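You operate a simulated robot arm through the tools that you are given. There is no shell and no other tool. Be economical: measure what you need, move in short steps, check, and stop when the job is done.

The job below is to be done with a simulated two-armed robot. You get a single attempt, and the scene is never put back.

## Task
Pull the pump handle up, grease the rod guide, push the handle down.
Fine: grease from the tub; the brush goes back in its cup, the lid on the tub. Where these are worked on the way, their far stop is far enough and under half their travel is too little: pump handle. A coat counts when it lies all over at full strength: go over it till it gets no stronger.

Only the result counts: the job must be done as asked and must still hold three seconds after the hand-in. Knocking over, shifting, dropping, spilling or breaking anything else fails it. Lids that push on must go on centred and level and be pressed home; caps that screw on are set level and turned clockwise until they are tight.

## Robot
Two 7-joint arms with two-finger grippers on one trunk, hanging from a carriage that runs on a gantry, over the field with the corners [-245.7, 79.2], [-246.1, -38.8], [3.9, -39.7], [4.3, 78.3] (x, y) and turns from -365 to 322 degrees about z. Base frame: it is fixed where the carriage stands at the start and does not move with it; the origin is on the floor, on the carriage's upright axis, x ahead of it, y to its left, z up; the surface under the hand at the start is at about z = 76. Units: cm, degrees, N and s.
The left shoulder is at the start at [0, 23.6, 166], the right one opposite. With the tool pointing down near the work surface each hand reaches from about 10 to 50 cm from the robot's upright axis, wherever it stands, measured 20 degrees to its own side. Places, roughly: block [30, -60, 80]; hand pump [90, -60, 80]; pump handle [90, -60, 90]. Payload 3.43 kg a hand.
Tool frame (each hand has its own): the origin (TCP) lies between the finger pads and is the grasp point; the fingertips stand 3 cm ahead of it; z points along the fingers, y is the line along which they close. Largest opening 10.4 cm; the body of the gripper starts 5.7 cm behind the TCP.
Orientation is that of the tool frame in the base frame, as [roll, pitch, yaw] about the fixed x, y, z axes, in that order (R = Rz(yaw) Ry(pitch) Rx(roll)). With the fingers straight down and closing along the base's y, the tool's x points along the base's -x, its y along +y and its z along -z.

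## Interface
- The arms move only by the tool play_rows. It takes "left_commands", "right_commands" or both (then of equal length, played together; a hand with none holds still); each is text: rows parted by semicolons, each of 7 numbers parted by spaces: the shift along the base's x, y, z in cm, then the turn, a rotation vector about the base's x, y, z in degrees, then the opening in per cent of the stroke, from 0 (shut) to 100 (fully open). In form: dx dy dz wx wy wz gripper; .... A call has 1 to 12 rows; each row shifts and turns the commanded pose from where the row before left it. A row lasts 0.2 s, in which the tool goes at most 5 cm and 8.6 degrees; a call with a longer step from one row to the next is refused whole, and so is a gripper value outside its range. Where a pose cannot be reached the arm comes as near as it can. A force on the tool above 40 N (or 10 N above the force at the start of the call, whichever is more), or a blocked arm, ends the call early, and 0.2 s more pass. Each finger travels about 4.5 cm/s and halts on what it meets, pressing with about 24 N; the grip force reading is that of the motor and also rises with nothing between the fingers. The clock runs only during rows and for 0.2 s after the last one: add rows that do not move to give the fingers time. It gives the time, the measured TCP pose, the force on the tool (base axes), the opening and the grip force at its end, in the units of the frame above (readings bear some noise), with the torque about the TCP (base axes, N m) and any sound that the robot's microphone picked up.
- Cameras (640 x 400 px; columns grow to the right, rows downward): "scene" is now at [24.82, -5.5, 179.46]; the picture's right is [-0.74, -0.67, 0.00], its down [-0.57, 0.63, -0.53] and it looks along [0.36, -0.40, -0.85] (base axes); focal length 265 px, centre (320, 200). "left" rides on the left gripper at [6.7, -1.8, -9] in its tool frame; the picture's right is [0.25, 0.97, 0.00], its down [-0.73, 0.19, -0.66] and it looks along [-0.64, 0.17, 0.75] (tool axes); focal length 218 px, centre (320, 200). "right" rides on the right gripper at [6.7, 1.8, -9] in its tool frame; the picture's right is [-0.25, 0.97, 0.00], its down [-0.73, -0.19, -0.66] and it looks along [-0.64, -0.17, 0.75] (tool axes); focal length 218 px, centre (320, 200). There is no depth. A picture from a camera that has moved, and an enlarged one, comes with that camera's place and axes in the base frame and with its lens. The place of the scene camera against the robot may be out by one fixed shift of up to 1.8 cm in any direction.
- get_image(camera): a new picture of that camera. It takes no simulated time.
- lift_body(by): slides the trunk up (or, below 0, down) by that many cm; the arms and the scene camera ride with it, the base frame stays. It gives what a move gives, with no picture.
- steer(legs): drives the robot by 1 to 6 legs, each [ahead, left, turn to the left] in cm, cm and degrees, along the robot's own axes; the way and the turn of a leg run together, so that a leg with both is an arc; at most 150 cm and 180 degrees a leg. The arms and the cameras ride along, it lands a little off, and it stops where it bumps. It keeps to its track: a leg is cut to what the track allows. It gives what a move gives.
- turn_head(pan, tilt): turns the head with the scene camera to pan (to the left, within 86 degrees either way) and tilt (down, from -29 to 69), counted from straight ahead of the robot. It gives what a move gives.
- enlarge(camera, box): a new picture of the part [left, top, right, bottom] of that camera's present view, enlarged. It takes no simulated time.
- hand_in(): hands the job in; it is judged then, once.

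Work in short steps. Places have to be worked out from the pictures, the camera data and where the tool is seen: move nearer, look again, correct. Check each grasp and each placing, and mend what went wrong. You have 120 turns and 88 pictures in all, those below and enlarged ones among them. Open the grippers and draw the arms clear of the work before you hand the job in, unless the task says otherwise; then end with one line.

The tools are called after "Request:" as a command line: name --argument value ..., lists and objects as JSON in quotes. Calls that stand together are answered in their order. play_rows: Moves the arms, as the interface text tells. Its arguments: {"type":"object","properties":{"left_commands":{"type":"string"},"right_commands":{"type":"string"}},"required":[]} The other tools are called the same way: lift_body (by) slides the trunk up or down; steer (legs) drives the base; turn_head (pan, tilt) turns the head that bears the scene camera; get_image (camera) takes a picture; enlarge (camera, box) takes an enlarged picture of a part of a camera's view; hand_in () hands the job in.

At the start:

```text
t: 0.0
left_tcp_pos: [51.58, -5.33, 126.5]
left_ee_rot: [180.0, 0.0, -180.0]
left_ft_force: [0.3, 0.1, 0.4]
left_wrist_torque: [0.01, 0.03, -0.04]
left_grip_width: 10.39
left_grip_force: 0.1
right_tcp_pos: [35.49, -38.34, 120.42]
right_ee_rot: [-180.0, 0.0, 179.9]
right_ft_force: [0.0, 0.0, 0.5]
right_wrist_torque: [-0.03, 0.0, -0.02]
right_grip_width: 10.41
right_grip_force: 0.1
trunk travel left (down, up): [-57.0, 7.0]
robot x, y, heading: [0.13, 0.17, 0.2]
head pan, tilt: [-47.9, 57.8]
```

scene: 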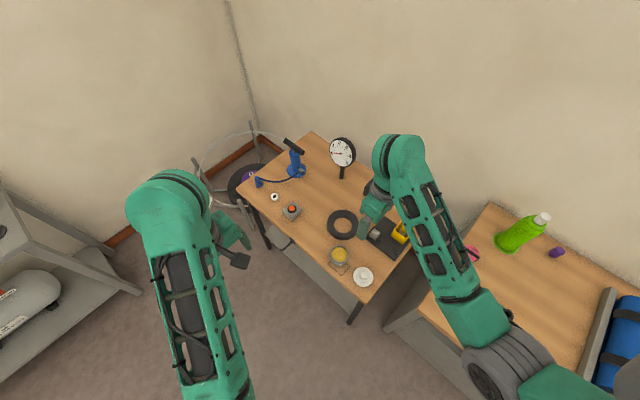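
right: 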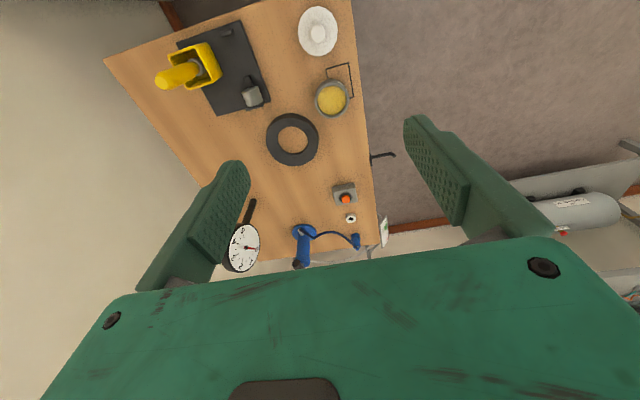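
left: 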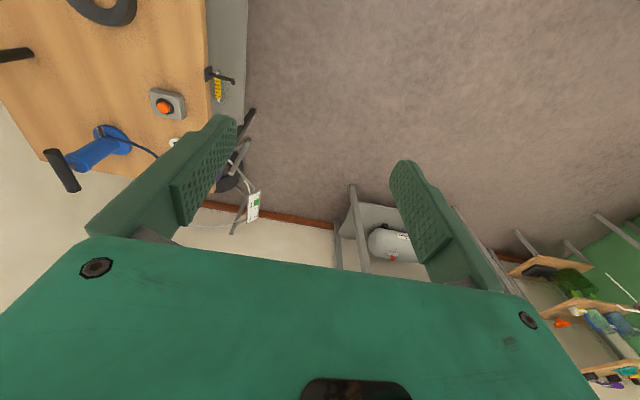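

The table with pump, tub and lid is in view; I look closer first.

Request:
enlarge --camera "scene" --box '[220, 120, 440, 310]'

Request:
enlarge --camera "right" --box '[100, 0, 400, 280]'

```text
2.11 times, centred on (330, 215) of scene
camera zoom: at [24.82, -5.5, 179.46], right [-0.74, -0.67, 0.0], down [-0.57, 0.63, -0.53], along [0.36, -0.4, -0.85], focal length 558 px, centre (299, 168)
```

zoom: 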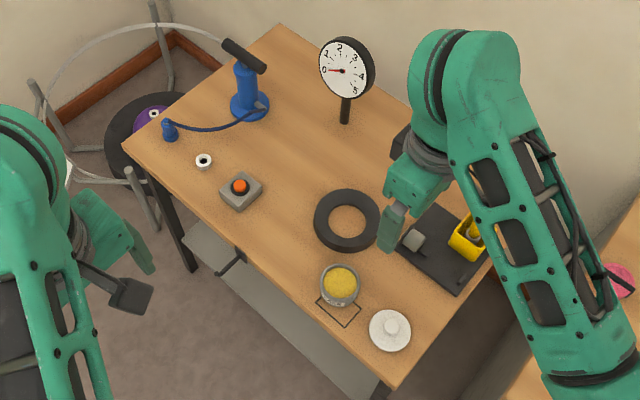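

```text
1.43 times, centred on (250, 140) of right
camera zoom: at [28.87, -36.48, 129.46], right [0.25, 0.97, 0.0], down [0.73, -0.19, 0.66], along [0.64, -0.17, -0.75], focal length 312 px, centre (420, 286)
```

zoom: 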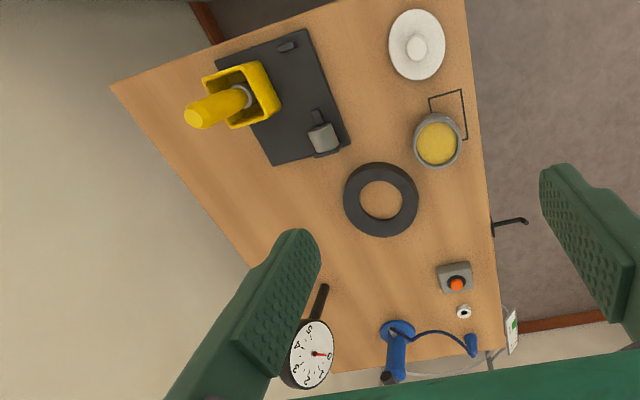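

The pump at about (89,-60) is far; I'll bring the carriage to the near corner and turn left so that the right shoulder gets closer, then look.

Request:
steer --legs '[[3, -38, 0], [0, 0, 40]]'

Request:
turn_head --pan -60 --tilt 45

Request:
get_image --camera "scene"

Request:
get_image --camera "right"

```text
t: 4.3
left_tcp_pos: [46.08, -8.79, 126.64]
left_ee_rot: [180.0, 0.0, -140.3]
left_ft_force: [0.1, 0.5, -0.6]
left_wrist_torque: [-0.01, -0.01, 0.01]
left_grip_width: 10.41
left_grip_force: 0.1
right_tcp_pos: [54.73, -44.57, 120.53]
right_ee_rot: [-180.0, 0.0, -140.3]
right_ft_force: [0.0, 0.1, 0.1]
right_wrist_torque: [-0.04, -0.01, -0.04]
right_grip_width: 10.42
right_grip_force: 0.2
trunk travel left (down, up): [-57.0, 7.0]
robot x, y, heading: [3.09, -37.61, 39.8]
head pan, tilt: [-47.9, 57.8]
```

```text
t: 5.0
left_tcp_pos: [46.08, -8.84, 126.55]
left_ee_rot: [-180.0, 0.0, -140.3]
left_ft_force: [0.1, -1.2, -0.4]
left_wrist_torque: [-0.03, -0.02, 0.0]
left_grip_width: 10.41
left_grip_force: 0.0
right_tcp_pos: [54.78, -44.41, 120.55]
right_ee_rot: [-179.9, 0.0, -140.3]
right_ft_force: [-0.5, -0.8, 0.7]
right_wrist_torque: [0.03, -0.02, -0.01]
right_grip_width: 10.41
right_grip_force: 0.0
trunk travel left (down, up): [-57.0, 7.0]
robot x, y, heading: [3.07, -37.88, 39.5]
head pan, tilt: [-60.0, 45.0]
```

```text
82 pictures are left
camera scene: at [26.15, -28.13, 181.14], right [-0.35, -0.94, 0.0], down [-0.66, 0.25, -0.71], along [0.66, -0.25, -0.71], focal length 265 px, centre (320, 200)
```

scene: 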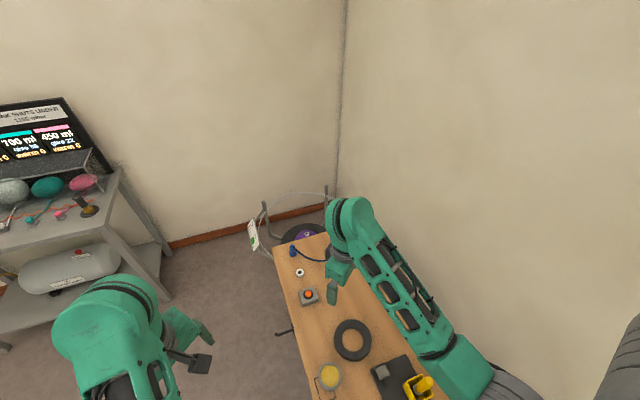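

```text
81 pictures are left
camera right: at [48.51, -47.37, 129.46], right [-0.42, 0.91, 0.0], down [0.68, 0.32, 0.66], along [0.6, 0.28, -0.75], focal length 218 px, centre (320, 200)
```

right: 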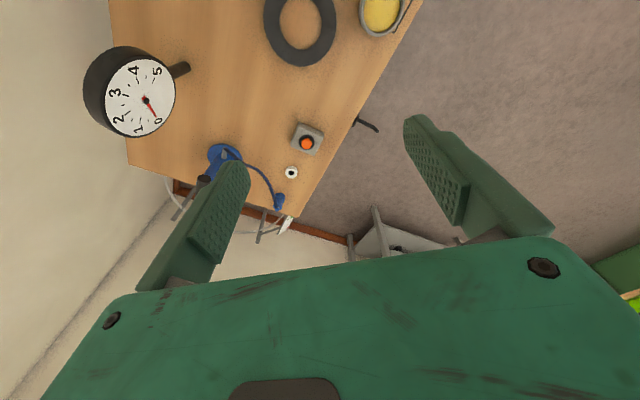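

Pump is right ahead of the hand. I lower the trunk for more horizontal reach, then turn the hand toward the pump and advance a bit.

Request:
lift_body --by -12

Request:
play_rows --right_commands "0 0 2 0 0 -8 100; 0 0 2 0 0 -8 100; 1 0 2 0 0 -8 100; 1 0 2 0 0 -8 100; 1 0 2 0 0 -8 100; 1 -1 1 0 0 0 100"

Request:
get_image --camera "right"

Request:
turn_head --pan -45 --tilt 55

Request:
get_image --camera "scene"

```text
t: 6.5
left_tcp_pos: [46.17, -8.73, 114.67]
left_ee_rot: [-180.0, 0.0, -140.3]
left_ft_force: [0.1, 0.2, -0.3]
left_wrist_torque: [0.02, -0.02, 0.01]
left_grip_width: 10.41
left_grip_force: 0.0
right_tcp_pos: [54.68, -44.57, 108.55]
right_ee_rot: [180.0, 0.0, -140.3]
right_ft_force: [-0.4, 1.0, 0.1]
right_wrist_torque: [0.0, 0.01, -0.02]
right_grip_width: 10.38
right_grip_force: 0.0
trunk travel left (down, up): [-45.0, 19.0]
robot x, y, heading: [3.13, -37.85, 39.6]
head pan, tilt: [-60.0, 45.0]
```

```text
t: 7.9
left_tcp_pos: [46.14, -8.82, 114.62]
left_ee_rot: [179.9, -0.1, -140.2]
left_ft_force: [0.3, -0.1, -0.3]
left_wrist_torque: [-0.01, 0.0, 0.03]
left_grip_width: 10.42
left_grip_force: 0.1
right_tcp_pos: [58.91, -45.49, 119.04]
right_ee_rot: [180.0, 0.2, 179.6]
right_ft_force: [-0.1, 0.5, 0.5]
right_wrist_torque: [0.0, 0.03, -0.02]
right_grip_width: 10.4
right_grip_force: 0.0
right hand out of reach, approached as far as the arm can: row 6
trunk travel left (down, up): [-45.0, 19.0]
robot x, y, heading: [3.02, -37.49, 39.6]
head pan, tilt: [-60.0, 45.0]
```

```text
80 pictures are left
camera right: at [52.38, -43.65, 127.93], right [0.26, 0.97, 0.0], down [0.73, -0.2, 0.66], along [0.64, -0.17, -0.75], focal length 218 px, centre (320, 200)
```

right: 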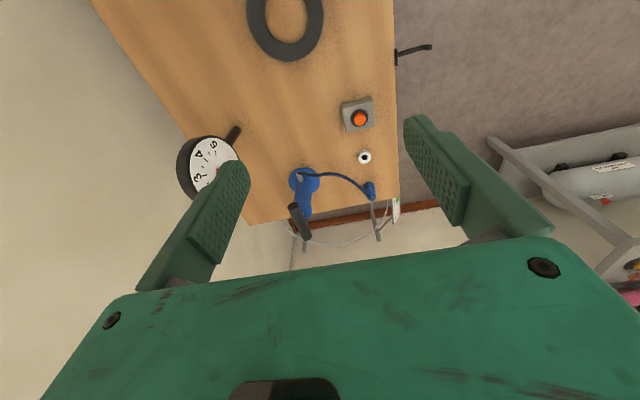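

```text
t: 8.7
left_tcp_pos: [46.14, -8.81, 114.6]
left_ee_rot: [-180.0, 0.0, -140.3]
left_ft_force: [-0.3, 0.2, -0.3]
left_wrist_torque: [-0.03, 0.01, -0.03]
left_grip_width: 10.41
left_grip_force: 0.1
right_tcp_pos: [58.93, -45.55, 118.99]
right_ee_rot: [-179.9, 0.2, 179.7]
right_ft_force: [-0.1, -1.1, 0.3]
right_wrist_torque: [0.01, 0.0, 0.0]
right_grip_width: 10.39
right_grip_force: 0.0
trunk travel left (down, up): [-45.0, 19.0]
robot x, y, heading: [3.16, -37.83, 39.6]
head pan, tilt: [-45.0, 55.0]
```

```text
79 pictures are left
camera scene: at [25.71, -25.98, 167.81], right [-0.09, -1.0, 0.0], down [-0.82, 0.08, -0.57], along [0.57, -0.05, -0.82], focal length 265 px, centre (320, 200)
```

scene: 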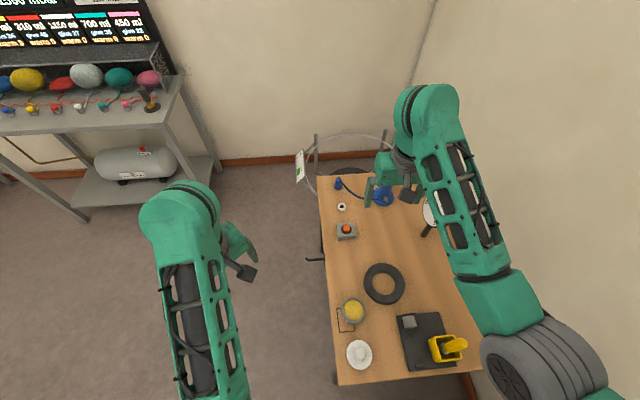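

Reach warning came at the top of the move; I try forward and downward, keeping clear of the button box and gauge.

Request:
play_rows --right_commands "2 -1 -4 0 0 0 100; 2 -1 -3 0 0 0 100; 2 -1 -3 0 0 0 100; 2 -1 0 0 0 0 100; 2 -1 0 0 0 0 100"

```text
t: 9.9
left_tcp_pos: [46.16, -8.86, 114.55]
left_ee_rot: [-180.0, 0.0, -140.3]
left_ft_force: [-0.6, -0.3, 0.0]
left_wrist_torque: [0.01, 0.02, -0.01]
left_grip_width: 10.41
left_grip_force: 0.0
right_tcp_pos: [69.16, -50.33, 108.93]
right_ee_rot: [-180.0, 0.0, 179.8]
right_ft_force: [0.3, -0.2, -0.7]
right_wrist_torque: [0.01, 0.02, 0.03]
right_grip_width: 10.41
right_grip_force: 0.0
trunk travel left (down, up): [-45.0, 19.0]
robot x, y, heading: [3.03, -37.96, 39.5]
head pan, tilt: [-45.0, 55.0]
```

The reach works lower down. Handle estimated at (88.5,-58.3,93.5), bar along x. I go closer at safe height and look.

Request:
play_rows --right_commands "2 -1.5 0 0 0 0 100; 2 -1.5 0 0 0 0 100; 2 -1.5 0 0 0 0 100; 2 -1.5 0 0 0 0 100; 1 -1.5 0 0 0 0 100"

Request:
get_image --camera "right"

Request:
enlarge --camera "scene" --box '[280, 120, 460, 260]'

```text
t: 11.1
left_tcp_pos: [46.07, -8.86, 114.57]
left_ee_rot: [180.0, 0.0, -140.3]
left_ft_force: [-0.1, -0.1, 0.1]
left_wrist_torque: [-0.03, -0.02, 0.0]
left_grip_width: 10.39
left_grip_force: 0.1
right_tcp_pos: [78.02, -58.09, 109.08]
right_ee_rot: [180.0, 0.1, 179.5]
right_ft_force: [0.7, -0.6, -0.1]
right_wrist_torque: [-0.03, 0.02, 0.02]
right_grip_width: 10.37
right_grip_force: 0.1
trunk travel left (down, up): [-45.0, 19.0]
robot x, y, heading: [2.91, -37.18, 40.0]
head pan, tilt: [-45.0, 55.0]
```

```text
78 pictures are left
camera right: at [71.39, -56.14, 117.97], right [0.26, 0.97, 0.0], down [0.73, -0.2, 0.66], along [0.63, -0.17, -0.75], focal length 218 px, centre (320, 200)
```

right: 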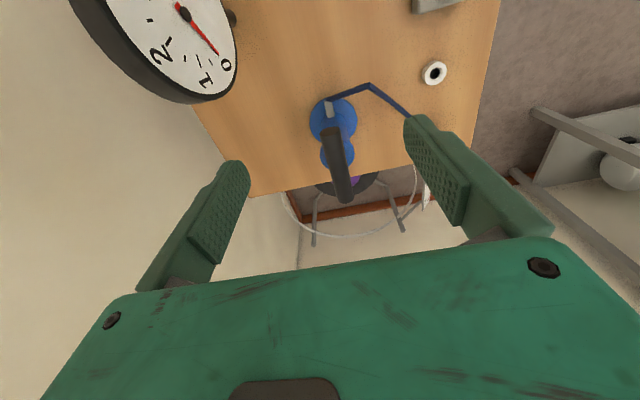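

```text
2.86 times, centred on (370, 190) of scene
camera zoom: at [25.71, -25.99, 167.8], right [-0.09, -1.0, 0.0], down [-0.82, 0.08, -0.57], along [0.57, -0.05, -0.82], focal length 758 px, centre (177, 229)
```

zoom: 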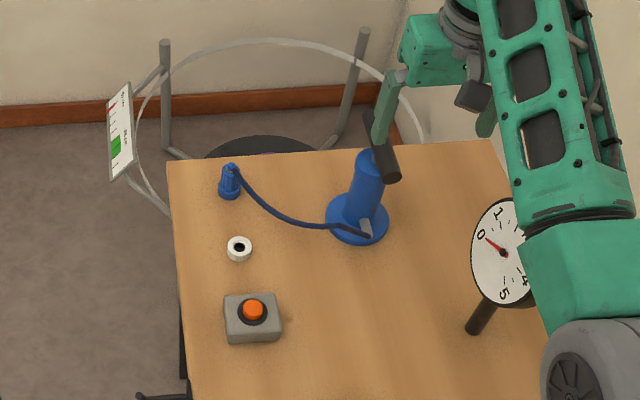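

Handle bar centre is near (87.2,-57.5,93.5), along x. I move over it at z≈102 and check.

Request:
play_rows --right_commands "3 0.2 0 0 0 0 100; 3 0.2 0 0 0 0 100; 3 0.2 -2 0 0 0 100; 0 0 -3 0 0 0 100; 0 0 -2 0 0 0 100"

Request:
get_image --camera "right"

Request:
enlarge --camera "scene" --box '[320, 120, 460, 230]'

```text
t: 12.3
left_tcp_pos: [46.07, -8.85, 114.55]
left_ee_rot: [-180.0, 0.0, -140.4]
left_ft_force: [-0.3, 0.4, -0.6]
left_wrist_torque: [-0.04, -0.01, 0.01]
left_grip_width: 10.4
left_grip_force: 0.1
right_tcp_pos: [85.57, -57.0, 102.14]
right_ee_rot: [179.9, 0.1, 179.6]
right_ft_force: [-0.6, 0.1, 0.8]
right_wrist_torque: [-0.01, -0.02, 0.04]
right_grip_width: 10.4
right_grip_force: 0.1
right hand out of reach, approached as far as the arm can: row 4, 5
trunk travel left (down, up): [-45.0, 19.0]
robot x, y, heading: [2.83, -37.64, 39.6]
head pan, tilt: [-45.0, 55.0]
```

```text
76 pictures are left
camera right: at [78.94, -55.19, 111.18], right [0.26, 0.97, 0.0], down [0.73, -0.2, 0.66], along [0.63, -0.17, -0.75], focal length 218 px, centre (320, 200)
```

right: 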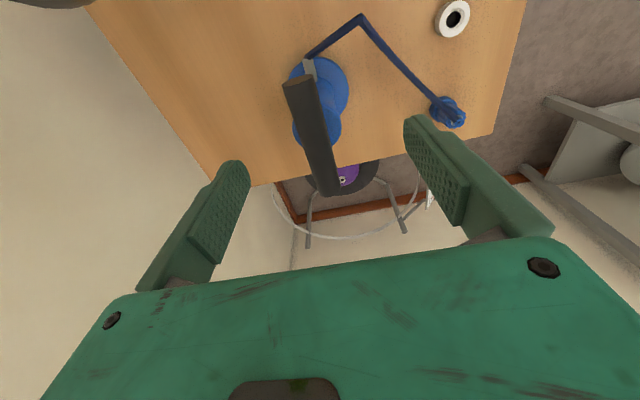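

```text
3.64 times, centred on (390, 175) of scene
camera zoom: at [25.66, -25.96, 167.78], right [-0.09, -1.0, 0.0], down [-0.82, 0.08, -0.57], along [0.57, -0.05, -0.82], focal length 964 px, centre (66, 291)
```

zoom: 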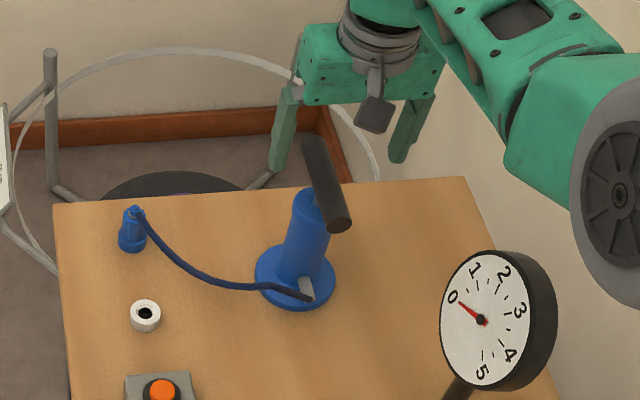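

Hand is short by ~1.5 cm in x. I raise the hand, lower the trunk 10 more for reach, and retry.

Request:
play_rows --right_commands "-2 0 3 0 0 0 100; -2 0 3 0 0 0 100; -2 0 3 0 0 0 100; -1 0 1 0 0 0 100"

Request:
lift_body --by -10

Request:
play_rows --right_commands "2 -0.2 0 0 0 0 100; 2 -0.2 0 0 0 0 100; 2 -0.2 0 0 0 0 100; 2.5 -0.1 0 0 0 0 100"

```text
t: 13.3
left_tcp_pos: [46.09, -8.89, 114.64]
left_ee_rot: [-180.0, 0.0, -140.3]
left_ft_force: [0.1, 0.9, -0.3]
left_wrist_torque: [0.03, -0.02, 0.01]
left_grip_width: 10.41
left_grip_force: 0.0
right_tcp_pos: [86.01, -57.43, 110.85]
right_ee_rot: [-179.9, -0.1, 179.7]
right_ft_force: [0.0, -0.5, -0.6]
right_wrist_torque: [0.0, 0.02, -0.01]
right_grip_width: 10.41
right_grip_force: 0.1
right hand out of reach, approached as far as the arm can: row 1, 2, 3, 4
trunk travel left (down, up): [-45.0, 19.0]
robot x, y, heading: [2.92, -37.43, 39.8]
head pan, tilt: [-45.0, 55.0]
```

```text
t: 14.6
left_tcp_pos: [46.17, -8.73, 104.64]
left_ee_rot: [-179.9, 0.0, -140.3]
left_ft_force: [-0.8, -0.7, 0.2]
left_wrist_torque: [0.0, 0.01, -0.01]
left_grip_width: 10.41
left_grip_force: 0.0
right_tcp_pos: [85.91, -57.41, 100.98]
right_ee_rot: [180.0, 0.0, 179.7]
right_ft_force: [0.6, -0.1, -0.5]
right_wrist_torque: [-0.01, 0.02, 0.03]
right_grip_width: 10.37
right_grip_force: 0.0
trunk travel left (down, up): [-35.0, 29.0]
robot x, y, heading: [2.45, -37.84, 39.8]
head pan, tilt: [-45.0, 55.0]
```

```text
t: 15.6
left_tcp_pos: [46.15, -8.76, 104.61]
left_ee_rot: [-179.9, 0.0, -140.3]
left_ft_force: [-0.3, 0.1, -0.2]
left_wrist_torque: [0.01, -0.05, 0.0]
left_grip_width: 10.38
left_grip_force: 0.0
right_tcp_pos: [87.62, -57.37, 101.12]
right_ee_rot: [-180.0, 0.0, 179.8]
right_ft_force: [-0.5, 0.5, -0.4]
right_wrist_torque: [0.01, -0.05, 0.03]
right_grip_width: 10.4
right_grip_force: 0.2
right hand out of reach, approached as far as the arm can: row 1, 2, 3, 4
trunk travel left (down, up): [-35.0, 29.0]
robot x, y, heading: [2.94, -37.46, 39.4]
head pan, tilt: [-45.0, 55.0]
```

Behaviour suggests a joint limit; small test move back to see how the arm tracks.

Request:
play_rows --right_commands "-0.3 0 0 0 0 0 100; 0 0 -1 0 0 0 100; 0 0 -1 0 0 0 100"

```text
t: 16.4
left_tcp_pos: [46.17, -8.86, 104.64]
left_ee_rot: [-180.0, 0.0, -140.3]
left_ft_force: [-0.8, 0.1, -0.5]
left_wrist_torque: [0.01, -0.03, 0.01]
left_grip_width: 10.39
left_grip_force: 0.1
right_tcp_pos: [87.43, -57.31, 99.21]
right_ee_rot: [179.9, -0.2, 179.7]
right_ft_force: [0.6, -0.1, -0.4]
right_wrist_torque: [0.0, 0.03, -0.05]
right_grip_width: 10.39
right_grip_force: 0.1
trunk travel left (down, up): [-35.0, 29.0]
robot x, y, heading: [2.84, -37.76, 39.9]
head pan, tilt: [-45.0, 55.0]
```

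Tracking fine. Image check, then descend.

Request:
get_image --camera "right"

```text
74 pictures are left
camera right: at [80.67, -55.48, 108.09], right [0.26, 0.97, 0.0], down [0.73, -0.2, 0.66], along [0.63, -0.17, -0.75], focal length 218 px, centre (320, 200)
```

right: 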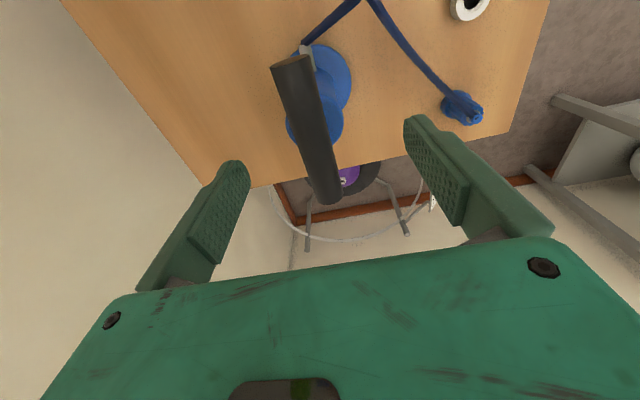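

Bar centre (86.7,-57.5), top about 95.7. Descend to TCP 96 and close.

Request:
play_rows --right_commands "-0.3 -0.2 -1 0 0 0 100; 0 0 -1 0 0 0 100; 0 0 -1.2 0 0 0 100; 0 0 0 0 0 0 60; 0 0 0 0 0 0 30; 0 0 0 0 0 0 10; 0 0 0 0 0 0 0; 0 0 0 0 0 0 0; 0 0 0 0 0 0 0; 0 0 0 0 0 0 0"

Request:
get_image --camera "right"

Request:
enlarge --camera "scene" --box '[320, 90, 460, 200]'

```text
t: 18.6
left_tcp_pos: [46.06, -8.83, 104.55]
left_ee_rot: [180.0, 0.1, -140.3]
left_ft_force: [0.3, 0.1, -0.1]
left_wrist_torque: [0.0, 0.0, 0.02]
left_grip_width: 10.39
left_grip_force: 0.0
right_tcp_pos: [86.63, -57.47, 96.06]
right_ee_rot: [-179.9, -0.1, 179.7]
right_ft_force: [0.8, 0.5, -0.4]
right_wrist_torque: [0.01, 0.01, -0.03]
right_grip_width: 0.0
right_grip_force: 23.4
right hand out of reach, approached as far as the arm can: row 3
trunk travel left (down, up): [-35.0, 29.0]
robot x, y, heading: [2.8, -38.04, 39.8]
head pan, tilt: [-45.0, 55.0]
```

```text
73 pictures are left
camera right: at [80.01, -55.59, 104.95], right [0.26, 0.97, 0.0], down [0.73, -0.2, 0.66], along [0.63, -0.17, -0.76], focal length 218 px, centre (320, 200)
```

right: 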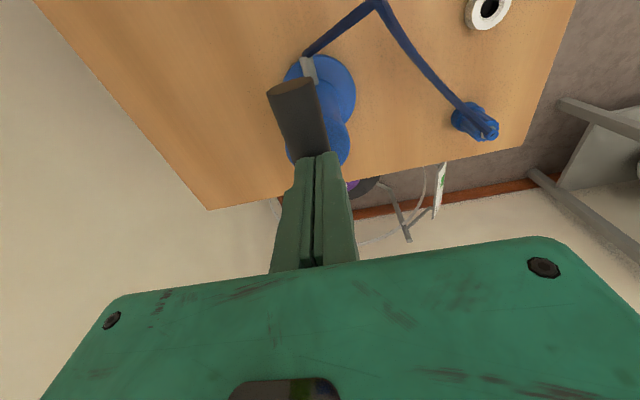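

```text
3.64 times, centred on (390, 145) of scene
camera zoom: at [25.71, -25.98, 157.8], right [-0.09, -1.0, 0.0], down [-0.82, 0.08, -0.57], along [0.57, -0.05, -0.82], focal length 964 px, centre (66, 400)
```

zoom: 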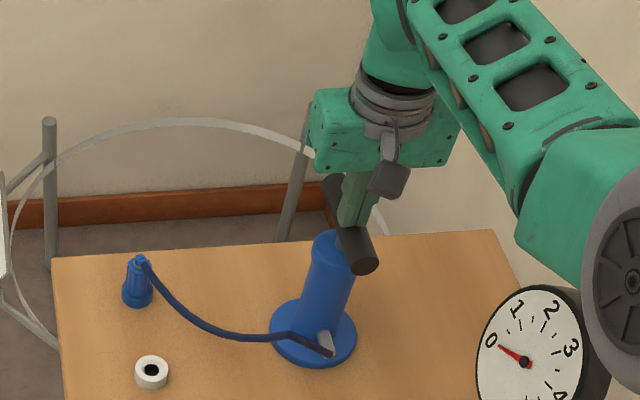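

The fingers closed just above the bar (it's lower: top ≈92). Reopen, descend 3.2 cm and close.

Request:
play_rows --right_commands "0 0 0.5 0 0 0 30; 0 0 0 0 0 0 60; 0 0 0 0 0 0 60; 0 0 0 0 0 0 60; 0 0 0 0 0 0 60; 0 -0.2 -1.5 0 0 0 60; 0 0 -2 0 0 0 60; 0 0 -0.7 0 0 0 60"

Request:
get_image --camera "right"

```text
t: 20.4
left_tcp_pos: [46.17, -8.96, 104.52]
left_ee_rot: [-180.0, 0.0, -140.3]
left_ft_force: [-0.3, 0.3, -0.5]
left_wrist_torque: [-0.06, -0.01, -0.02]
left_grip_width: 10.4
left_grip_force: 0.1
right_tcp_pos: [85.96, -57.64, 93.47]
right_ee_rot: [180.0, -0.1, 179.6]
right_ft_force: [0.1, 0.3, -0.7]
right_wrist_torque: [-0.01, 0.0, -0.01]
right_grip_width: 6.23
right_grip_force: 0.1
right hand out of reach, approached as far as the arm can: row 7
trunk travel left (down, up): [-35.0, 29.0]
robot x, y, heading: [2.7, -38.14, 39.9]
head pan, tilt: [-45.0, 55.0]
```

```text
71 pictures are left
camera right: at [79.28, -55.74, 102.45], right [0.26, 0.97, 0.0], down [0.73, -0.2, 0.65], along [0.63, -0.17, -0.76], focal length 218 px, centre (320, 200)
```

right: 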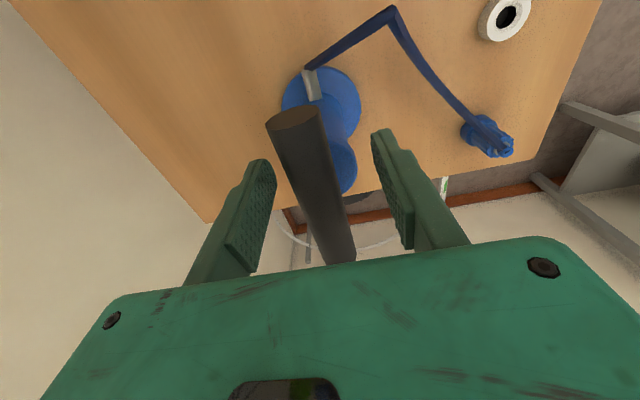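

Between the fingers now, but at the reach limit. Raise the hand 8, lower the trunk 8 for margin.

Request:
play_rows --right_commands "0 0 4 0 0 0 60; 0 0 4 0 0 0 60; 0 0 0 0 0 0 60"

Request:
lift_body --by -8

Request:
play_rows --right_commands "0.5 0 0 0 0 0 60; 0.4 0 -1 0 0 0 60; 0 0 -1 0 0 0 60"

Request:
get_image --camera "right"

Request:
enlarge --camera "scene" --box '[320, 80, 460, 190]'

```text
t: 21.2
left_tcp_pos: [46.17, -8.73, 104.5]
left_ee_rot: [-179.9, 0.0, -140.3]
left_ft_force: [-0.7, 0.2, 0.7]
left_wrist_torque: [-0.02, 0.0, 0.01]
left_grip_width: 10.41
left_grip_force: 0.1
right_tcp_pos: [86.08, -57.66, 101.44]
right_ee_rot: [-180.0, -0.1, 179.6]
right_ft_force: [0.2, -0.6, -0.5]
right_wrist_torque: [-0.03, 0.0, 0.0]
right_grip_width: 6.24
right_grip_force: 0.1
trunk travel left (down, up): [-35.0, 29.0]
robot x, y, heading: [2.89, -37.39, 39.6]
head pan, tilt: [-45.0, 55.0]
```

```text
t: 22.4
left_tcp_pos: [46.09, -8.9, 96.58]
left_ee_rot: [-180.0, 0.1, -140.3]
left_ft_force: [0.3, 0.5, 0.0]
left_wrist_torque: [-0.02, -0.01, -0.02]
left_grip_width: 10.4
left_grip_force: 0.0
right_tcp_pos: [86.2, -57.62, 93.44]
right_ee_rot: [-180.0, -0.2, 179.7]
right_ft_force: [-0.3, 0.5, -0.3]
right_wrist_torque: [0.01, 0.02, 0.03]
right_grip_width: 6.27
right_grip_force: 0.1
trunk travel left (down, up): [-27.0, 37.0]
robot x, y, heading: [3.07, -37.29, 39.9]
head pan, tilt: [-45.0, 55.0]
```

```text
t: 23.2
left_tcp_pos: [46.19, -8.9, 96.58]
left_ee_rot: [-179.9, 0.0, -140.2]
left_ft_force: [-0.1, 0.5, -0.2]
left_wrist_torque: [-0.01, 0.0, 0.0]
left_grip_width: 10.4
left_grip_force: 0.1
right_tcp_pos: [87.03, -57.71, 91.44]
right_ee_rot: [-179.9, -0.1, 179.5]
right_ft_force: [0.3, 0.4, -0.4]
right_wrist_torque: [-0.01, 0.0, -0.01]
right_grip_width: 6.25
right_grip_force: 0.1
trunk travel left (down, up): [-27.0, 37.0]
robot x, y, heading: [2.63, -37.75, 39.7]
head pan, tilt: [-45.0, 55.0]
```

```text
70 pictures are left
camera right: at [80.35, -55.82, 100.43], right [0.26, 0.97, 0.0], down [0.73, -0.2, 0.66], along [0.63, -0.17, -0.76], focal length 218 px, centre (320, 200)
```

right: 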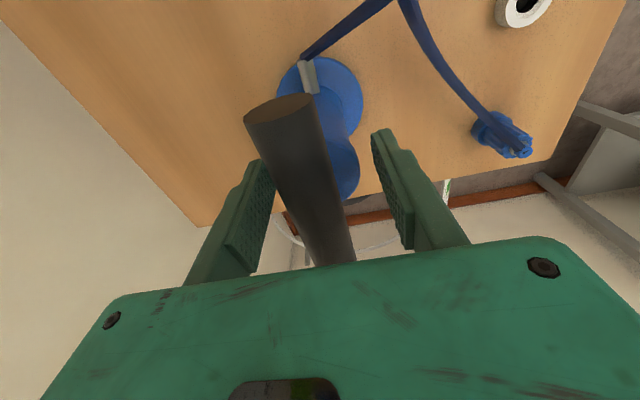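

```text
3.64 times, centred on (390, 135) of scene
camera zoom: at [25.7, -25.98, 149.8], right [-0.09, -1.0, 0.0], down [-0.82, 0.08, -0.57], along [0.57, -0.05, -0.82], focal length 964 px, centre (66, 436)
```

zoom: 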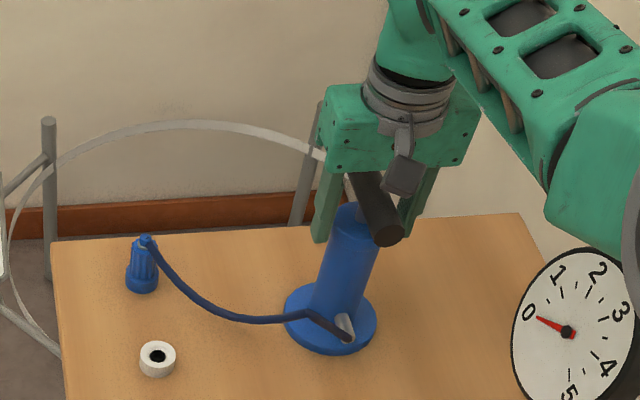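

Fingers straddle the bar. Raise 0.6 to stay clear of the cylinder top and close.

Request:
play_rows --right_commands "0 0 0.6 0 0 0 50; 0 0 0 0 0 0 30; 0 0 0 0 0 0 10; 0 0 0 0 0 0 0; 0 0 0 0 0 0 0; 0 0 0 0 0 0 0; 0 0 0 0 0 0 0"

Request:
get_image --camera "right"

```text
t: 24.8
left_tcp_pos: [46.06, -9.05, 96.51]
left_ee_rot: [-179.9, 0.0, -140.4]
left_ft_force: [0.7, 1.2, -0.1]
left_wrist_torque: [0.03, -0.02, 0.01]
left_grip_width: 10.4
left_grip_force: 0.1
right_tcp_pos: [87.02, -57.98, 91.96]
right_ee_rot: [-179.8, -0.2, 179.5]
right_ft_force: [10.5, -12.9, -19.7]
right_wrist_torque: [-0.47, -0.14, -0.3]
right_grip_width: 5.09
right_grip_force: 45.2
trunk travel left (down, up): [-27.0, 37.0]
robot x, y, heading: [2.92, -37.55, 39.5]
head pan, tilt: [-45.0, 55.0]
```

```text
68 pictures are left
camera right: at [80.29, -56.08, 100.93], right [0.26, 0.97, 0.0], down [0.73, -0.19, 0.65], along [0.63, -0.17, -0.76], focal length 218 px, centre (320, 200)
```

right: 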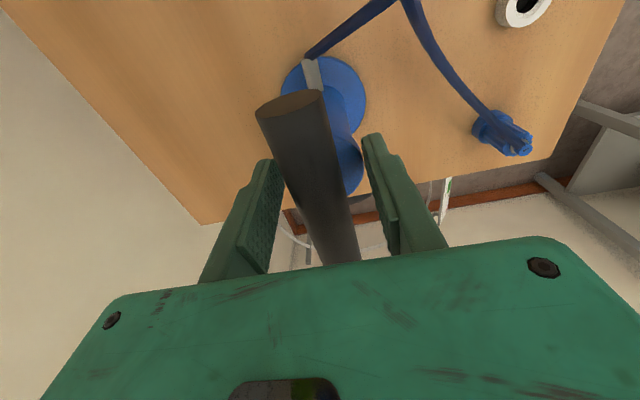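

The fingertips met the pump body (5.1 cm wide). Reopen, raise by 1 cm and close again.

Request:
play_rows --right_commands "0 0 0 0 0 0 60; 0 0 0 0 0 0 60; 0 0.1 0 0 0 0 60; 0 0.1 1 0 0 0 60; 0 0 0 0 0 0 40; 0 0 0 0 0 0 30; 0 0 0 0 0 0 20; 0 0 0 0 0 0 10; 0 0 0 0 0 0 0; 0 0 0 0 0 0 0"

Request:
get_image --camera "right"

```text
t: 27.0
left_tcp_pos: [46.15, -9.27, 96.5]
left_ee_rot: [-179.9, -0.2, -140.5]
left_ft_force: [0.4, -0.1, 0.4]
left_wrist_torque: [0.01, 0.02, -0.06]
left_grip_width: 10.4
left_grip_force: 0.0
right_tcp_pos: [86.88, -58.01, 93.09]
right_ee_rot: [-179.8, 0.0, 179.5]
right_ft_force: [0.0, -17.5, -3.0]
right_wrist_torque: [-0.08, -0.05, 0.11]
right_grip_width: 2.57
right_grip_force: 44.5
trunk travel left (down, up): [-27.0, 37.0]
robot x, y, heading: [2.89, -37.6, 39.7]
head pan, tilt: [-45.0, 55.0]
```

```text
67 pictures are left
camera right: at [80.3, -56.07, 102.04], right [0.26, 0.97, 0.0], down [0.73, -0.19, 0.66], along [0.63, -0.17, -0.75], focal length 218 px, centre (320, 200)
```

right: 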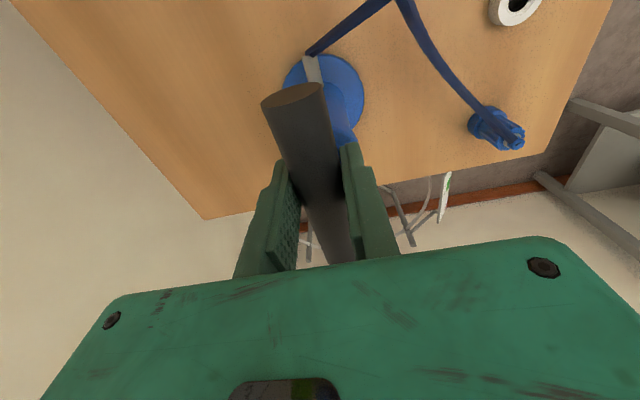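

Bar gripped (2.57 cm). Relieve the side load by shifting -0.3 in y, then pull up.

Request:
play_rows --right_commands "0 -0.3 0 0 0 0 0; 0 0 0 0 0 0 0; 0 0 0.5 0 0 0 0; 0 0 1 0 0 0 0; 0 0 1 0 0 0 0"

Request:
enlarge --camera "scene" --box '[320, 70, 460, 190]'

```text
t: 28.2
left_tcp_pos: [45.98, -9.11, 96.57]
left_ee_rot: [-179.9, -0.2, -140.3]
left_ft_force: [0.3, 0.3, 0.4]
left_wrist_torque: [-0.03, 0.01, -0.01]
left_grip_width: 10.4
left_grip_force: 0.0
right_tcp_pos: [86.89, -58.03, 95.62]
right_ee_rot: [-179.9, -0.2, 179.6]
right_ft_force: [-1.3, -12.1, 0.0]
right_wrist_torque: [-0.04, 0.37, 0.26]
right_grip_width: 2.54
right_grip_force: 45.2
trunk travel left (down, up): [-27.0, 37.0]
robot x, y, heading: [2.9, -37.54, 39.7]
head pan, tilt: [-45.0, 55.0]
heard: click
```

```text
3.33 times, centred on (390, 130) of scene
camera zoom: at [25.69, -26.11, 149.78], right [-0.09, -1.0, 0.0], down [-0.82, 0.08, -0.57], along [0.57, -0.05, -0.82], focal length 884 px, centre (87, 433)
```

zoom: 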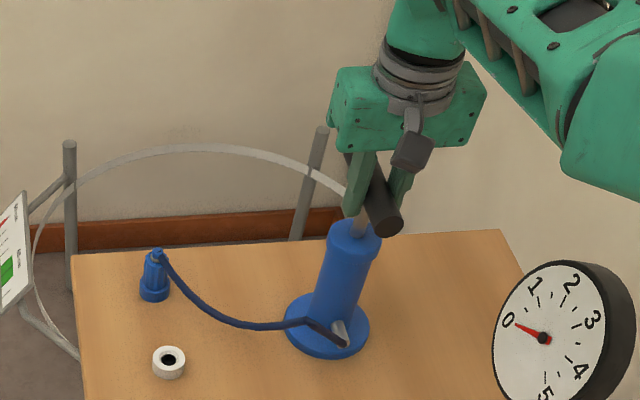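

The rod is coming out. Continue upward, checking force.

Request:
play_rows --right_commands "0 -0.1 1 0 0 0 0; 0 0 1 0 0 0 0; 0 0 1 0 0 0 0; 0 0 1 0 0 0 0"

```text
t: 29.2
left_tcp_pos: [46.01, -9.03, 96.59]
left_ee_rot: [180.0, -0.1, -140.4]
left_ft_force: [0.4, -0.1, -0.5]
left_wrist_torque: [-0.01, -0.01, -0.01]
left_grip_width: 10.43
left_grip_force: 0.0
right_tcp_pos: [86.89, -57.9, 99.55]
right_ee_rot: [-180.0, -0.3, 179.7]
right_ft_force: [-1.2, -8.3, -2.7]
right_wrist_torque: [0.09, 0.42, 0.17]
right_grip_width: 2.56
right_grip_force: 45.3
trunk travel left (down, up): [-27.0, 37.0]
robot x, y, heading: [3.22, -37.84, 39.8]
head pan, tilt: [-45.0, 55.0]
```

Request:
play_rows --right_commands "0 -0.1 0.8 0 0 0 0; 0 0 0.8 0 0 0 0; 0 0 0.8 0 0 0 0; 0 0 0.8 0 0 0 0"

Request:
enlarge --camera "scene" --box '[320, 50, 460, 190]'

```text
t: 30.2
left_tcp_pos: [45.93, -8.79, 96.41]
left_ee_rot: [180.0, -0.1, -140.3]
left_ft_force: [0.3, 0.5, 0.4]
left_wrist_torque: [-0.01, -0.02, -0.03]
left_grip_width: 10.41
left_grip_force: 0.1
right_tcp_pos: [86.53, -58.0, 102.21]
right_ee_rot: [180.0, -0.7, 179.7]
right_ft_force: [3.6, -7.4, -29.4]
right_wrist_torque: [-0.08, 0.03, 0.29]
right_grip_width: 2.6
right_grip_force: 44.9
trunk travel left (down, up): [-27.0, 37.0]
robot x, y, heading: [2.6, -37.7, 39.7]
head pan, tilt: [-45.0, 55.0]
```

```text
2.86 times, centred on (390, 120) of scene
camera zoom: at [25.52, -26.0, 149.73], right [-0.09, -1.0, 0.0], down [-0.82, 0.08, -0.57], along [0.57, -0.05, -0.82], focal length 758 px, centre (120, 429)
```

zoom: 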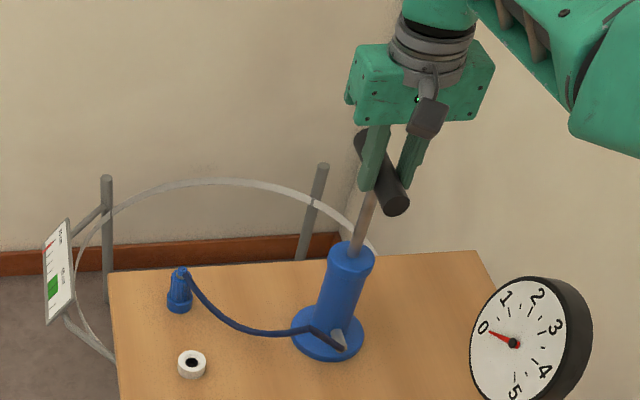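

Force rose to 29 N at ~9 cm of travel: top stop. Ease off and open, then see whether the handle stays up.

Request:
play_rows --right_commands "0 0 -0.3 0 0 0 0; 0 0 -0.2 0 0 0 0; 0 0 0 0 0 0 30; 0 0 0 0 0 0 50; 0 0 0 0 0 0 60; 0 0 0 0 0 0 60; 0 0 2 0 0 0 60; -1 0 3 0 0 0 60; -3 0 2 0 0 0 60"

Request:
get_image --camera "right"

Request:
enlarge --camera "scene" --box '[320, 50, 460, 190]'

```text
t: 32.2
left_tcp_pos: [46.08, -8.76, 96.61]
left_ee_rot: [179.9, 0.0, -140.3]
left_ft_force: [0.1, -0.3, 0.3]
left_wrist_torque: [0.02, -0.02, 0.02]
left_grip_width: 10.4
left_grip_force: 0.1
right_tcp_pos: [86.68, -58.02, 108.85]
right_ee_rot: [180.0, -0.3, 179.7]
right_ft_force: [-0.5, -0.2, 1.3]
right_wrist_torque: [-0.02, 0.01, 0.04]
right_grip_width: 6.25
right_grip_force: 0.0
right hand out of reach, approached as far as the arm can: row 8, 9
trunk travel left (down, up): [-27.0, 37.0]
robot x, y, heading: [2.49, -37.99, 39.8]
head pan, tilt: [-45.0, 55.0]
```

```text
64 pictures are left
camera right: at [80.06, -56.19, 117.8], right [0.26, 0.97, 0.0], down [0.73, -0.2, 0.65], along [0.63, -0.17, -0.76], focal length 218 px, centre (320, 200)
```

right: 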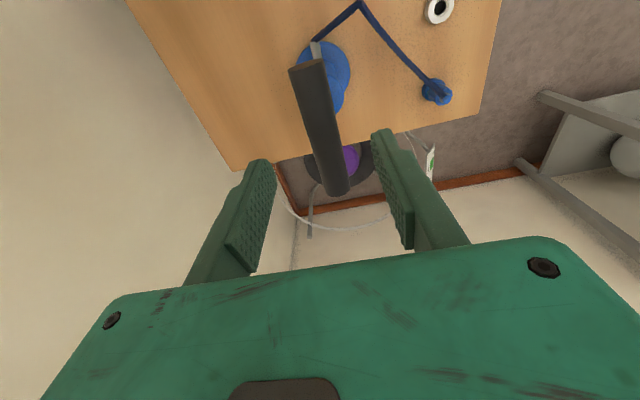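

```text
2.86 times, centred on (390, 120) of scene
camera zoom: at [25.7, -25.98, 149.8], right [-0.09, -1.0, 0.0], down [-0.82, 0.08, -0.57], along [0.57, -0.05, -0.82], focal length 758 px, centre (120, 429)
```

zoom: 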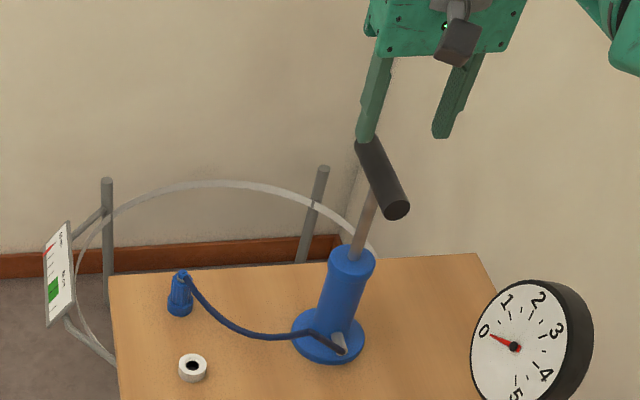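

Handle stays up. A closer look at the guide region.

Request:
enlarge --camera "scene" --box '[375, 90, 425, 175]'

```text
4.71 times, centred on (400, 132) of scene
camera zoom: at [25.7, -25.98, 149.8], right [-0.09, -1.0, 0.0], down [-0.82, 0.08, -0.57], along [0.57, -0.05, -0.82], focal length 1248 px, centre (-56, 518)
```

zoom: 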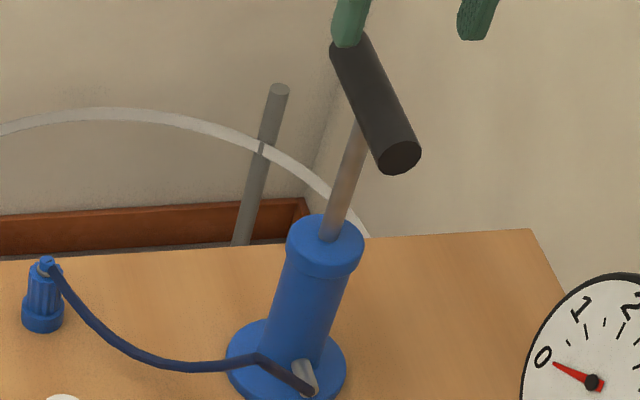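

Guide is the collar on top of the cylinder around the rod. Now back off: raise the trunk, then draw the right hand back toward the cup.

Request:
lift_body --by 15

Request:
play_rows --right_commands "-2 1 -2 0 0 0 60; -3 1 -2 0 0 0 60; -4 1 -2 0 0 0 60; -4 1 -2 0 0 0 60; -4 1 0 0 0 0 60; -4 1 0 0 0 0 60; -4 1 0 0 0 0 60"

```text
t: 33.9
left_tcp_pos: [46.1, -8.81, 111.55]
left_ee_rot: [179.9, 0.0, -140.3]
left_ft_force: [-0.8, 0.1, -0.2]
left_wrist_torque: [-0.02, -0.03, -0.02]
left_grip_width: 10.42
left_grip_force: 0.1
right_tcp_pos: [86.8, -58.01, 123.77]
right_ee_rot: [180.0, -0.3, 179.6]
right_ft_force: [-0.1, 0.4, 0.1]
right_wrist_torque: [0.01, -0.01, -0.01]
right_grip_width: 6.26
right_grip_force: 0.1
trunk travel left (down, up): [-42.0, 22.0]
robot x, y, heading: [3.12, -37.64, 39.5]
head pan, tilt: [-45.0, 55.0]
```

```text
t: 35.5
left_tcp_pos: [46.18, -8.78, 111.41]
left_ee_rot: [180.0, 0.0, -140.3]
left_ft_force: [0.3, 0.1, 0.2]
left_wrist_torque: [-0.01, -0.01, -0.03]
left_grip_width: 10.41
left_grip_force: 0.1
right_tcp_pos: [86.9, -53.79, 118.41]
right_ee_rot: [180.0, -0.4, 179.6]
right_ft_force: [-0.4, -0.3, 0.1]
right_wrist_torque: [-0.02, 0.0, -0.01]
right_grip_width: 6.23
right_grip_force: 0.1
right hand out of reach, approached as far as the arm can: row 1, 2, 3, 4, 5, 6, 7
trunk travel left (down, up): [-42.0, 22.0]
robot x, y, heading: [3.06, -37.7, 39.8]
head pan, tilt: [-45.0, 55.0]
```

Arm looks stretched straight at a singularity; I move it sideways and down to bend it, then back.

Request:
play_rows --right_commands "0 3 0 0 0 0 60; 0 3 -2 0 0 0 60; 0 2 -3 0 0 0 60; 0 0 -3 0 0 0 60; -1 0 -2 0 0 0 60; -2 0 0 0 0 0 60; -3 0 0 0 0 0 60; -3 0 0 0 0 0 60"

```text
t: 37.3
left_tcp_pos: [46.12, -8.82, 111.67]
left_ee_rot: [-180.0, -0.1, -140.3]
left_ft_force: [0.1, 0.5, 0.2]
left_wrist_torque: [-0.01, 0.01, 0.01]
left_grip_width: 10.4
left_grip_force: 0.0
right_tcp_pos: [84.92, -44.75, 107.54]
right_ee_rot: [180.0, -0.4, 179.7]
right_ft_force: [-1.3, -0.3, -0.9]
right_wrist_torque: [-0.01, -0.01, -0.01]
right_grip_width: 6.23
right_grip_force: 0.1
right hand out of reach, approached as far as the arm can: row 6, 7, 8
trunk travel left (down, up): [-42.0, 22.0]
robot x, y, heading: [2.88, -37.48, 39.9]
head pan, tilt: [-45.0, 55.0]
```

Possibly a wrist limit from the earlier yaw; I turn the hand's yaw back and retry.

Request:
play_rows --right_commands "0 0 0 0 0 8 60; 0 0 0 0 0 8 60; 0 0 0 0 0 8 60; 0 0 0 0 0 8 60; -2 0 0 0 0 8 60; -3 0 0 0 0 0 60; -3 0 0 0 0 0 60"

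```text
t: 38.9
left_tcp_pos: [46.01, -8.7, 111.53]
left_ee_rot: [179.9, 0.0, -140.2]
left_ft_force: [-0.7, 0.5, 0.3]
left_wrist_torque: [0.0, -0.02, 0.01]
left_grip_width: 10.41
left_grip_force: 0.1
right_tcp_pos: [84.46, -43.51, 106.13]
right_ee_rot: [179.9, -0.4, -140.3]
right_ft_force: [0.6, 0.1, -0.5]
right_wrist_torque: [-0.03, -0.02, -0.01]
right_grip_width: 6.21
right_grip_force: 0.0
right hand out of reach, approached as far as the arm can: row 5, 6, 7
trunk travel left (down, up): [-42.0, 22.0]
robot x, y, heading: [2.98, -37.79, 39.6]
head pan, tilt: [-45.0, 55.0]
```

Yaw isn't it; try going back with a slight descent and sideways toward the shoulder.

Request:
play_rows --right_commands "-1 -1 -1 0 0 0 60; -1 -1 -1 0 0 0 60; -1 -1 -1 0 0 0 60; -2 -1 0 0 0 0 60; -2 0 0 0 0 0 60; -2 0 0 0 0 0 60"

Request:
get_image --camera "scene"

```text
t: 40.3
left_tcp_pos: [46.12, -8.85, 111.58]
left_ee_rot: [-180.0, 0.0, -140.3]
left_ft_force: [-0.3, 0.9, 0.3]
left_wrist_torque: [-0.02, 0.02, 0.04]
left_grip_width: 10.38
left_grip_force: 0.1
right_tcp_pos: [83.81, -46.67, 101.7]
right_ee_rot: [179.8, -0.5, -140.4]
right_ft_force: [-0.2, -1.0, 0.1]
right_wrist_torque: [0.0, 0.01, -0.01]
right_grip_width: 6.21
right_grip_force: 0.1
right hand out of reach, approached as far as the arm can: row 1, 2, 3, 4, 5, 6
trunk travel left (down, up): [-42.0, 22.0]
robot x, y, heading: [2.89, -37.58, 39.7]
head pan, tilt: [-45.0, 55.0]
```

```text
61 pictures are left
camera scene: at [25.71, -25.98, 164.8], right [-0.09, -1.0, 0.0], down [-0.82, 0.08, -0.57], along [0.57, -0.05, -0.82], focal length 265 px, centre (320, 200)
```

scene: 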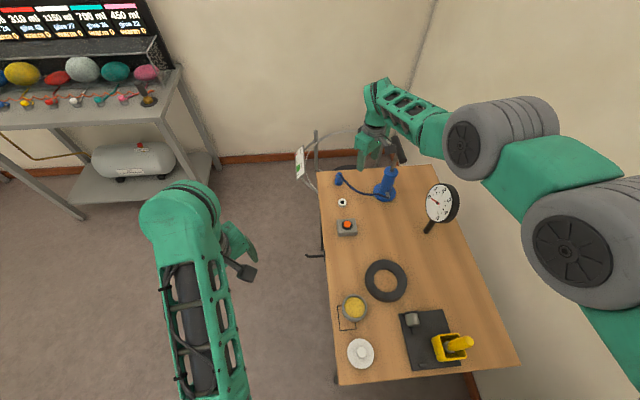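

The right arm is in an awkward stretched state close to the wall. I drive the carriage away to free space (raising the trunk first) and refold the arm there.

Request:
lift_body --by 12

Request:
steer --legs '[[-10.7, 54.5, 0]]'

Request:
play_rows --right_commands "-2 0 0 0 0 0 60; -2 0 0 0 0 0 60; -2 0 0 0 0 0 60; -2 0 0 0 0 0 60"

```text
t: 41.8
left_tcp_pos: [46.05, -8.74, 123.56]
left_ee_rot: [180.0, 0.1, -140.2]
left_ft_force: [-0.2, 0.7, -0.6]
left_wrist_torque: [0.03, 0.0, -0.02]
left_grip_width: 10.39
left_grip_force: 0.0
right_tcp_pos: [83.91, -46.65, 113.73]
right_ee_rot: [180.0, -0.5, -140.4]
right_ft_force: [-0.2, -0.5, -0.3]
right_wrist_torque: [0.0, 0.01, 0.01]
right_grip_width: 6.23
right_grip_force: 0.0
trunk travel left (down, up): [-54.0, 10.0]
robot x, y, heading: [2.97, -37.79, 39.8]
head pan, tilt: [-45.0, 55.0]
```

```text
t: 45.0
left_tcp_pos: [3.04, 26.09, 123.58]
left_ee_rot: [179.9, 0.0, -140.0]
left_ft_force: [-0.4, -0.6, -0.1]
left_wrist_torque: [0.0, 0.04, 0.02]
left_grip_width: 10.42
left_grip_force: 0.1
right_tcp_pos: [41.02, -11.47, 113.69]
right_ee_rot: [179.9, -0.4, -140.0]
right_ft_force: [0.0, 0.0, 0.2]
right_wrist_torque: [0.0, -0.02, -0.02]
right_grip_width: 6.21
right_grip_force: 0.0
trunk travel left (down, up): [-54.0, 10.0]
robot x, y, heading: [-40.0, -2.78, 40.0]
head pan, tilt: [-45.0, 55.0]
```

```text
t: 46.0
left_tcp_pos: [3.04, 26.17, 123.56]
left_ee_rot: [-180.0, 0.1, -139.9]
left_ft_force: [-0.1, 0.2, 0.2]
left_wrist_torque: [-0.04, 0.02, 0.0]
left_grip_width: 10.42
left_grip_force: 0.2
right_tcp_pos: [41.11, -11.5, 113.75]
right_ee_rot: [179.9, -0.3, -140.0]
right_ft_force: [0.1, 0.1, -0.3]
right_wrist_torque: [0.03, 0.02, 0.02]
right_grip_width: 6.23
right_grip_force: 0.1
right hand out of reach, approached as far as the arm can: row 1, 2, 3, 4
trunk travel left (down, up): [-54.0, 10.0]
robot x, y, heading: [-39.81, -2.79, 40.0]
head pan, tilt: [-45.0, 55.0]
```

Still stuck in -x; I try other directions (robot-left, then robot-back, then up) in free space.

Request:
play_rows --right_commands "-1.9 2.3 0 0 0 0 60; -1.9 2.3 0 0 0 0 60; -1.9 2.3 0 0 0 0 60; -1.9 2.3 0 0 0 0 60; -1.9 2.3 0 0 0 0 60; -1.9 2.3 0 0 0 0 60"

Request:
play_rows --right_commands "-2.3 -1.9 0 0 0 0 60; -2.3 -1.9 0 0 0 0 60; -2.3 -1.9 0 0 0 0 60"

Request:
play_rows --right_commands "0 0 3 0 0 0 60; 0 0 3 0 0 0 60; 0 0 3 0 0 0 60"

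```text
t: 47.4
left_tcp_pos: [2.98, 26.23, 123.56]
left_ee_rot: [179.9, 0.0, -140.0]
left_ft_force: [-0.1, 0.0, -0.7]
left_wrist_torque: [0.0, -0.01, 0.0]
left_grip_width: 10.39
left_grip_force: 0.1
right_tcp_pos: [36.19, 4.16, 111.74]
right_ee_rot: [180.0, -0.4, -140.1]
right_ft_force: [-0.2, 0.4, -0.2]
right_wrist_torque: [-0.05, 0.0, 0.02]
right_grip_width: 6.27
right_grip_force: 0.0
right hand out of reach, approached as far as the arm can: row 1, 2, 3, 4, 5, 6
trunk travel left (down, up): [-54.0, 10.0]
robot x, y, heading: [-40.18, -3.1, 39.7]
head pan, tilt: [-45.0, 55.0]
```

```text
t: 48.2
left_tcp_pos: [2.96, 26.25, 123.59]
left_ee_rot: [-180.0, 0.1, -139.9]
left_ft_force: [-0.3, 0.8, 0.3]
left_wrist_torque: [0.02, -0.01, -0.01]
left_grip_width: 10.4
left_grip_force: 0.0
right_tcp_pos: [36.53, 1.18, 109.25]
right_ee_rot: [179.9, -0.5, -140.1]
right_ft_force: [1.1, 0.0, 0.4]
right_wrist_torque: [0.02, 0.0, 0.02]
right_grip_width: 6.23
right_grip_force: 0.1
right hand out of reach, approached as far as the arm can: row 1, 2, 3
trunk travel left (down, up): [-54.0, 10.0]
robot x, y, heading: [-40.29, -3.1, 40.0]
head pan, tilt: [-45.0, 55.0]
```

```text
t: 49.0
left_tcp_pos: [3.06, 26.06, 123.61]
left_ee_rot: [-179.9, 0.1, -140.0]
left_ft_force: [0.1, 0.3, 1.3]
left_wrist_torque: [0.03, 0.01, -0.01]
left_grip_width: 10.43
left_grip_force: 0.0
right_tcp_pos: [38.62, 1.82, 117.74]
right_ee_rot: [179.9, -0.6, -140.1]
right_ft_force: [-0.2, 0.3, -1.1]
right_wrist_torque: [-0.04, -0.01, 0.0]
right_grip_width: 6.25
right_grip_force: 0.0
right hand out of reach, approached as far as the arm can: row 1, 2, 3
trunk travel left (down, up): [-54.0, 10.0]
robot x, y, heading: [-40.21, -2.9, 40.1]
head pan, tilt: [-45.0, 55.0]
```

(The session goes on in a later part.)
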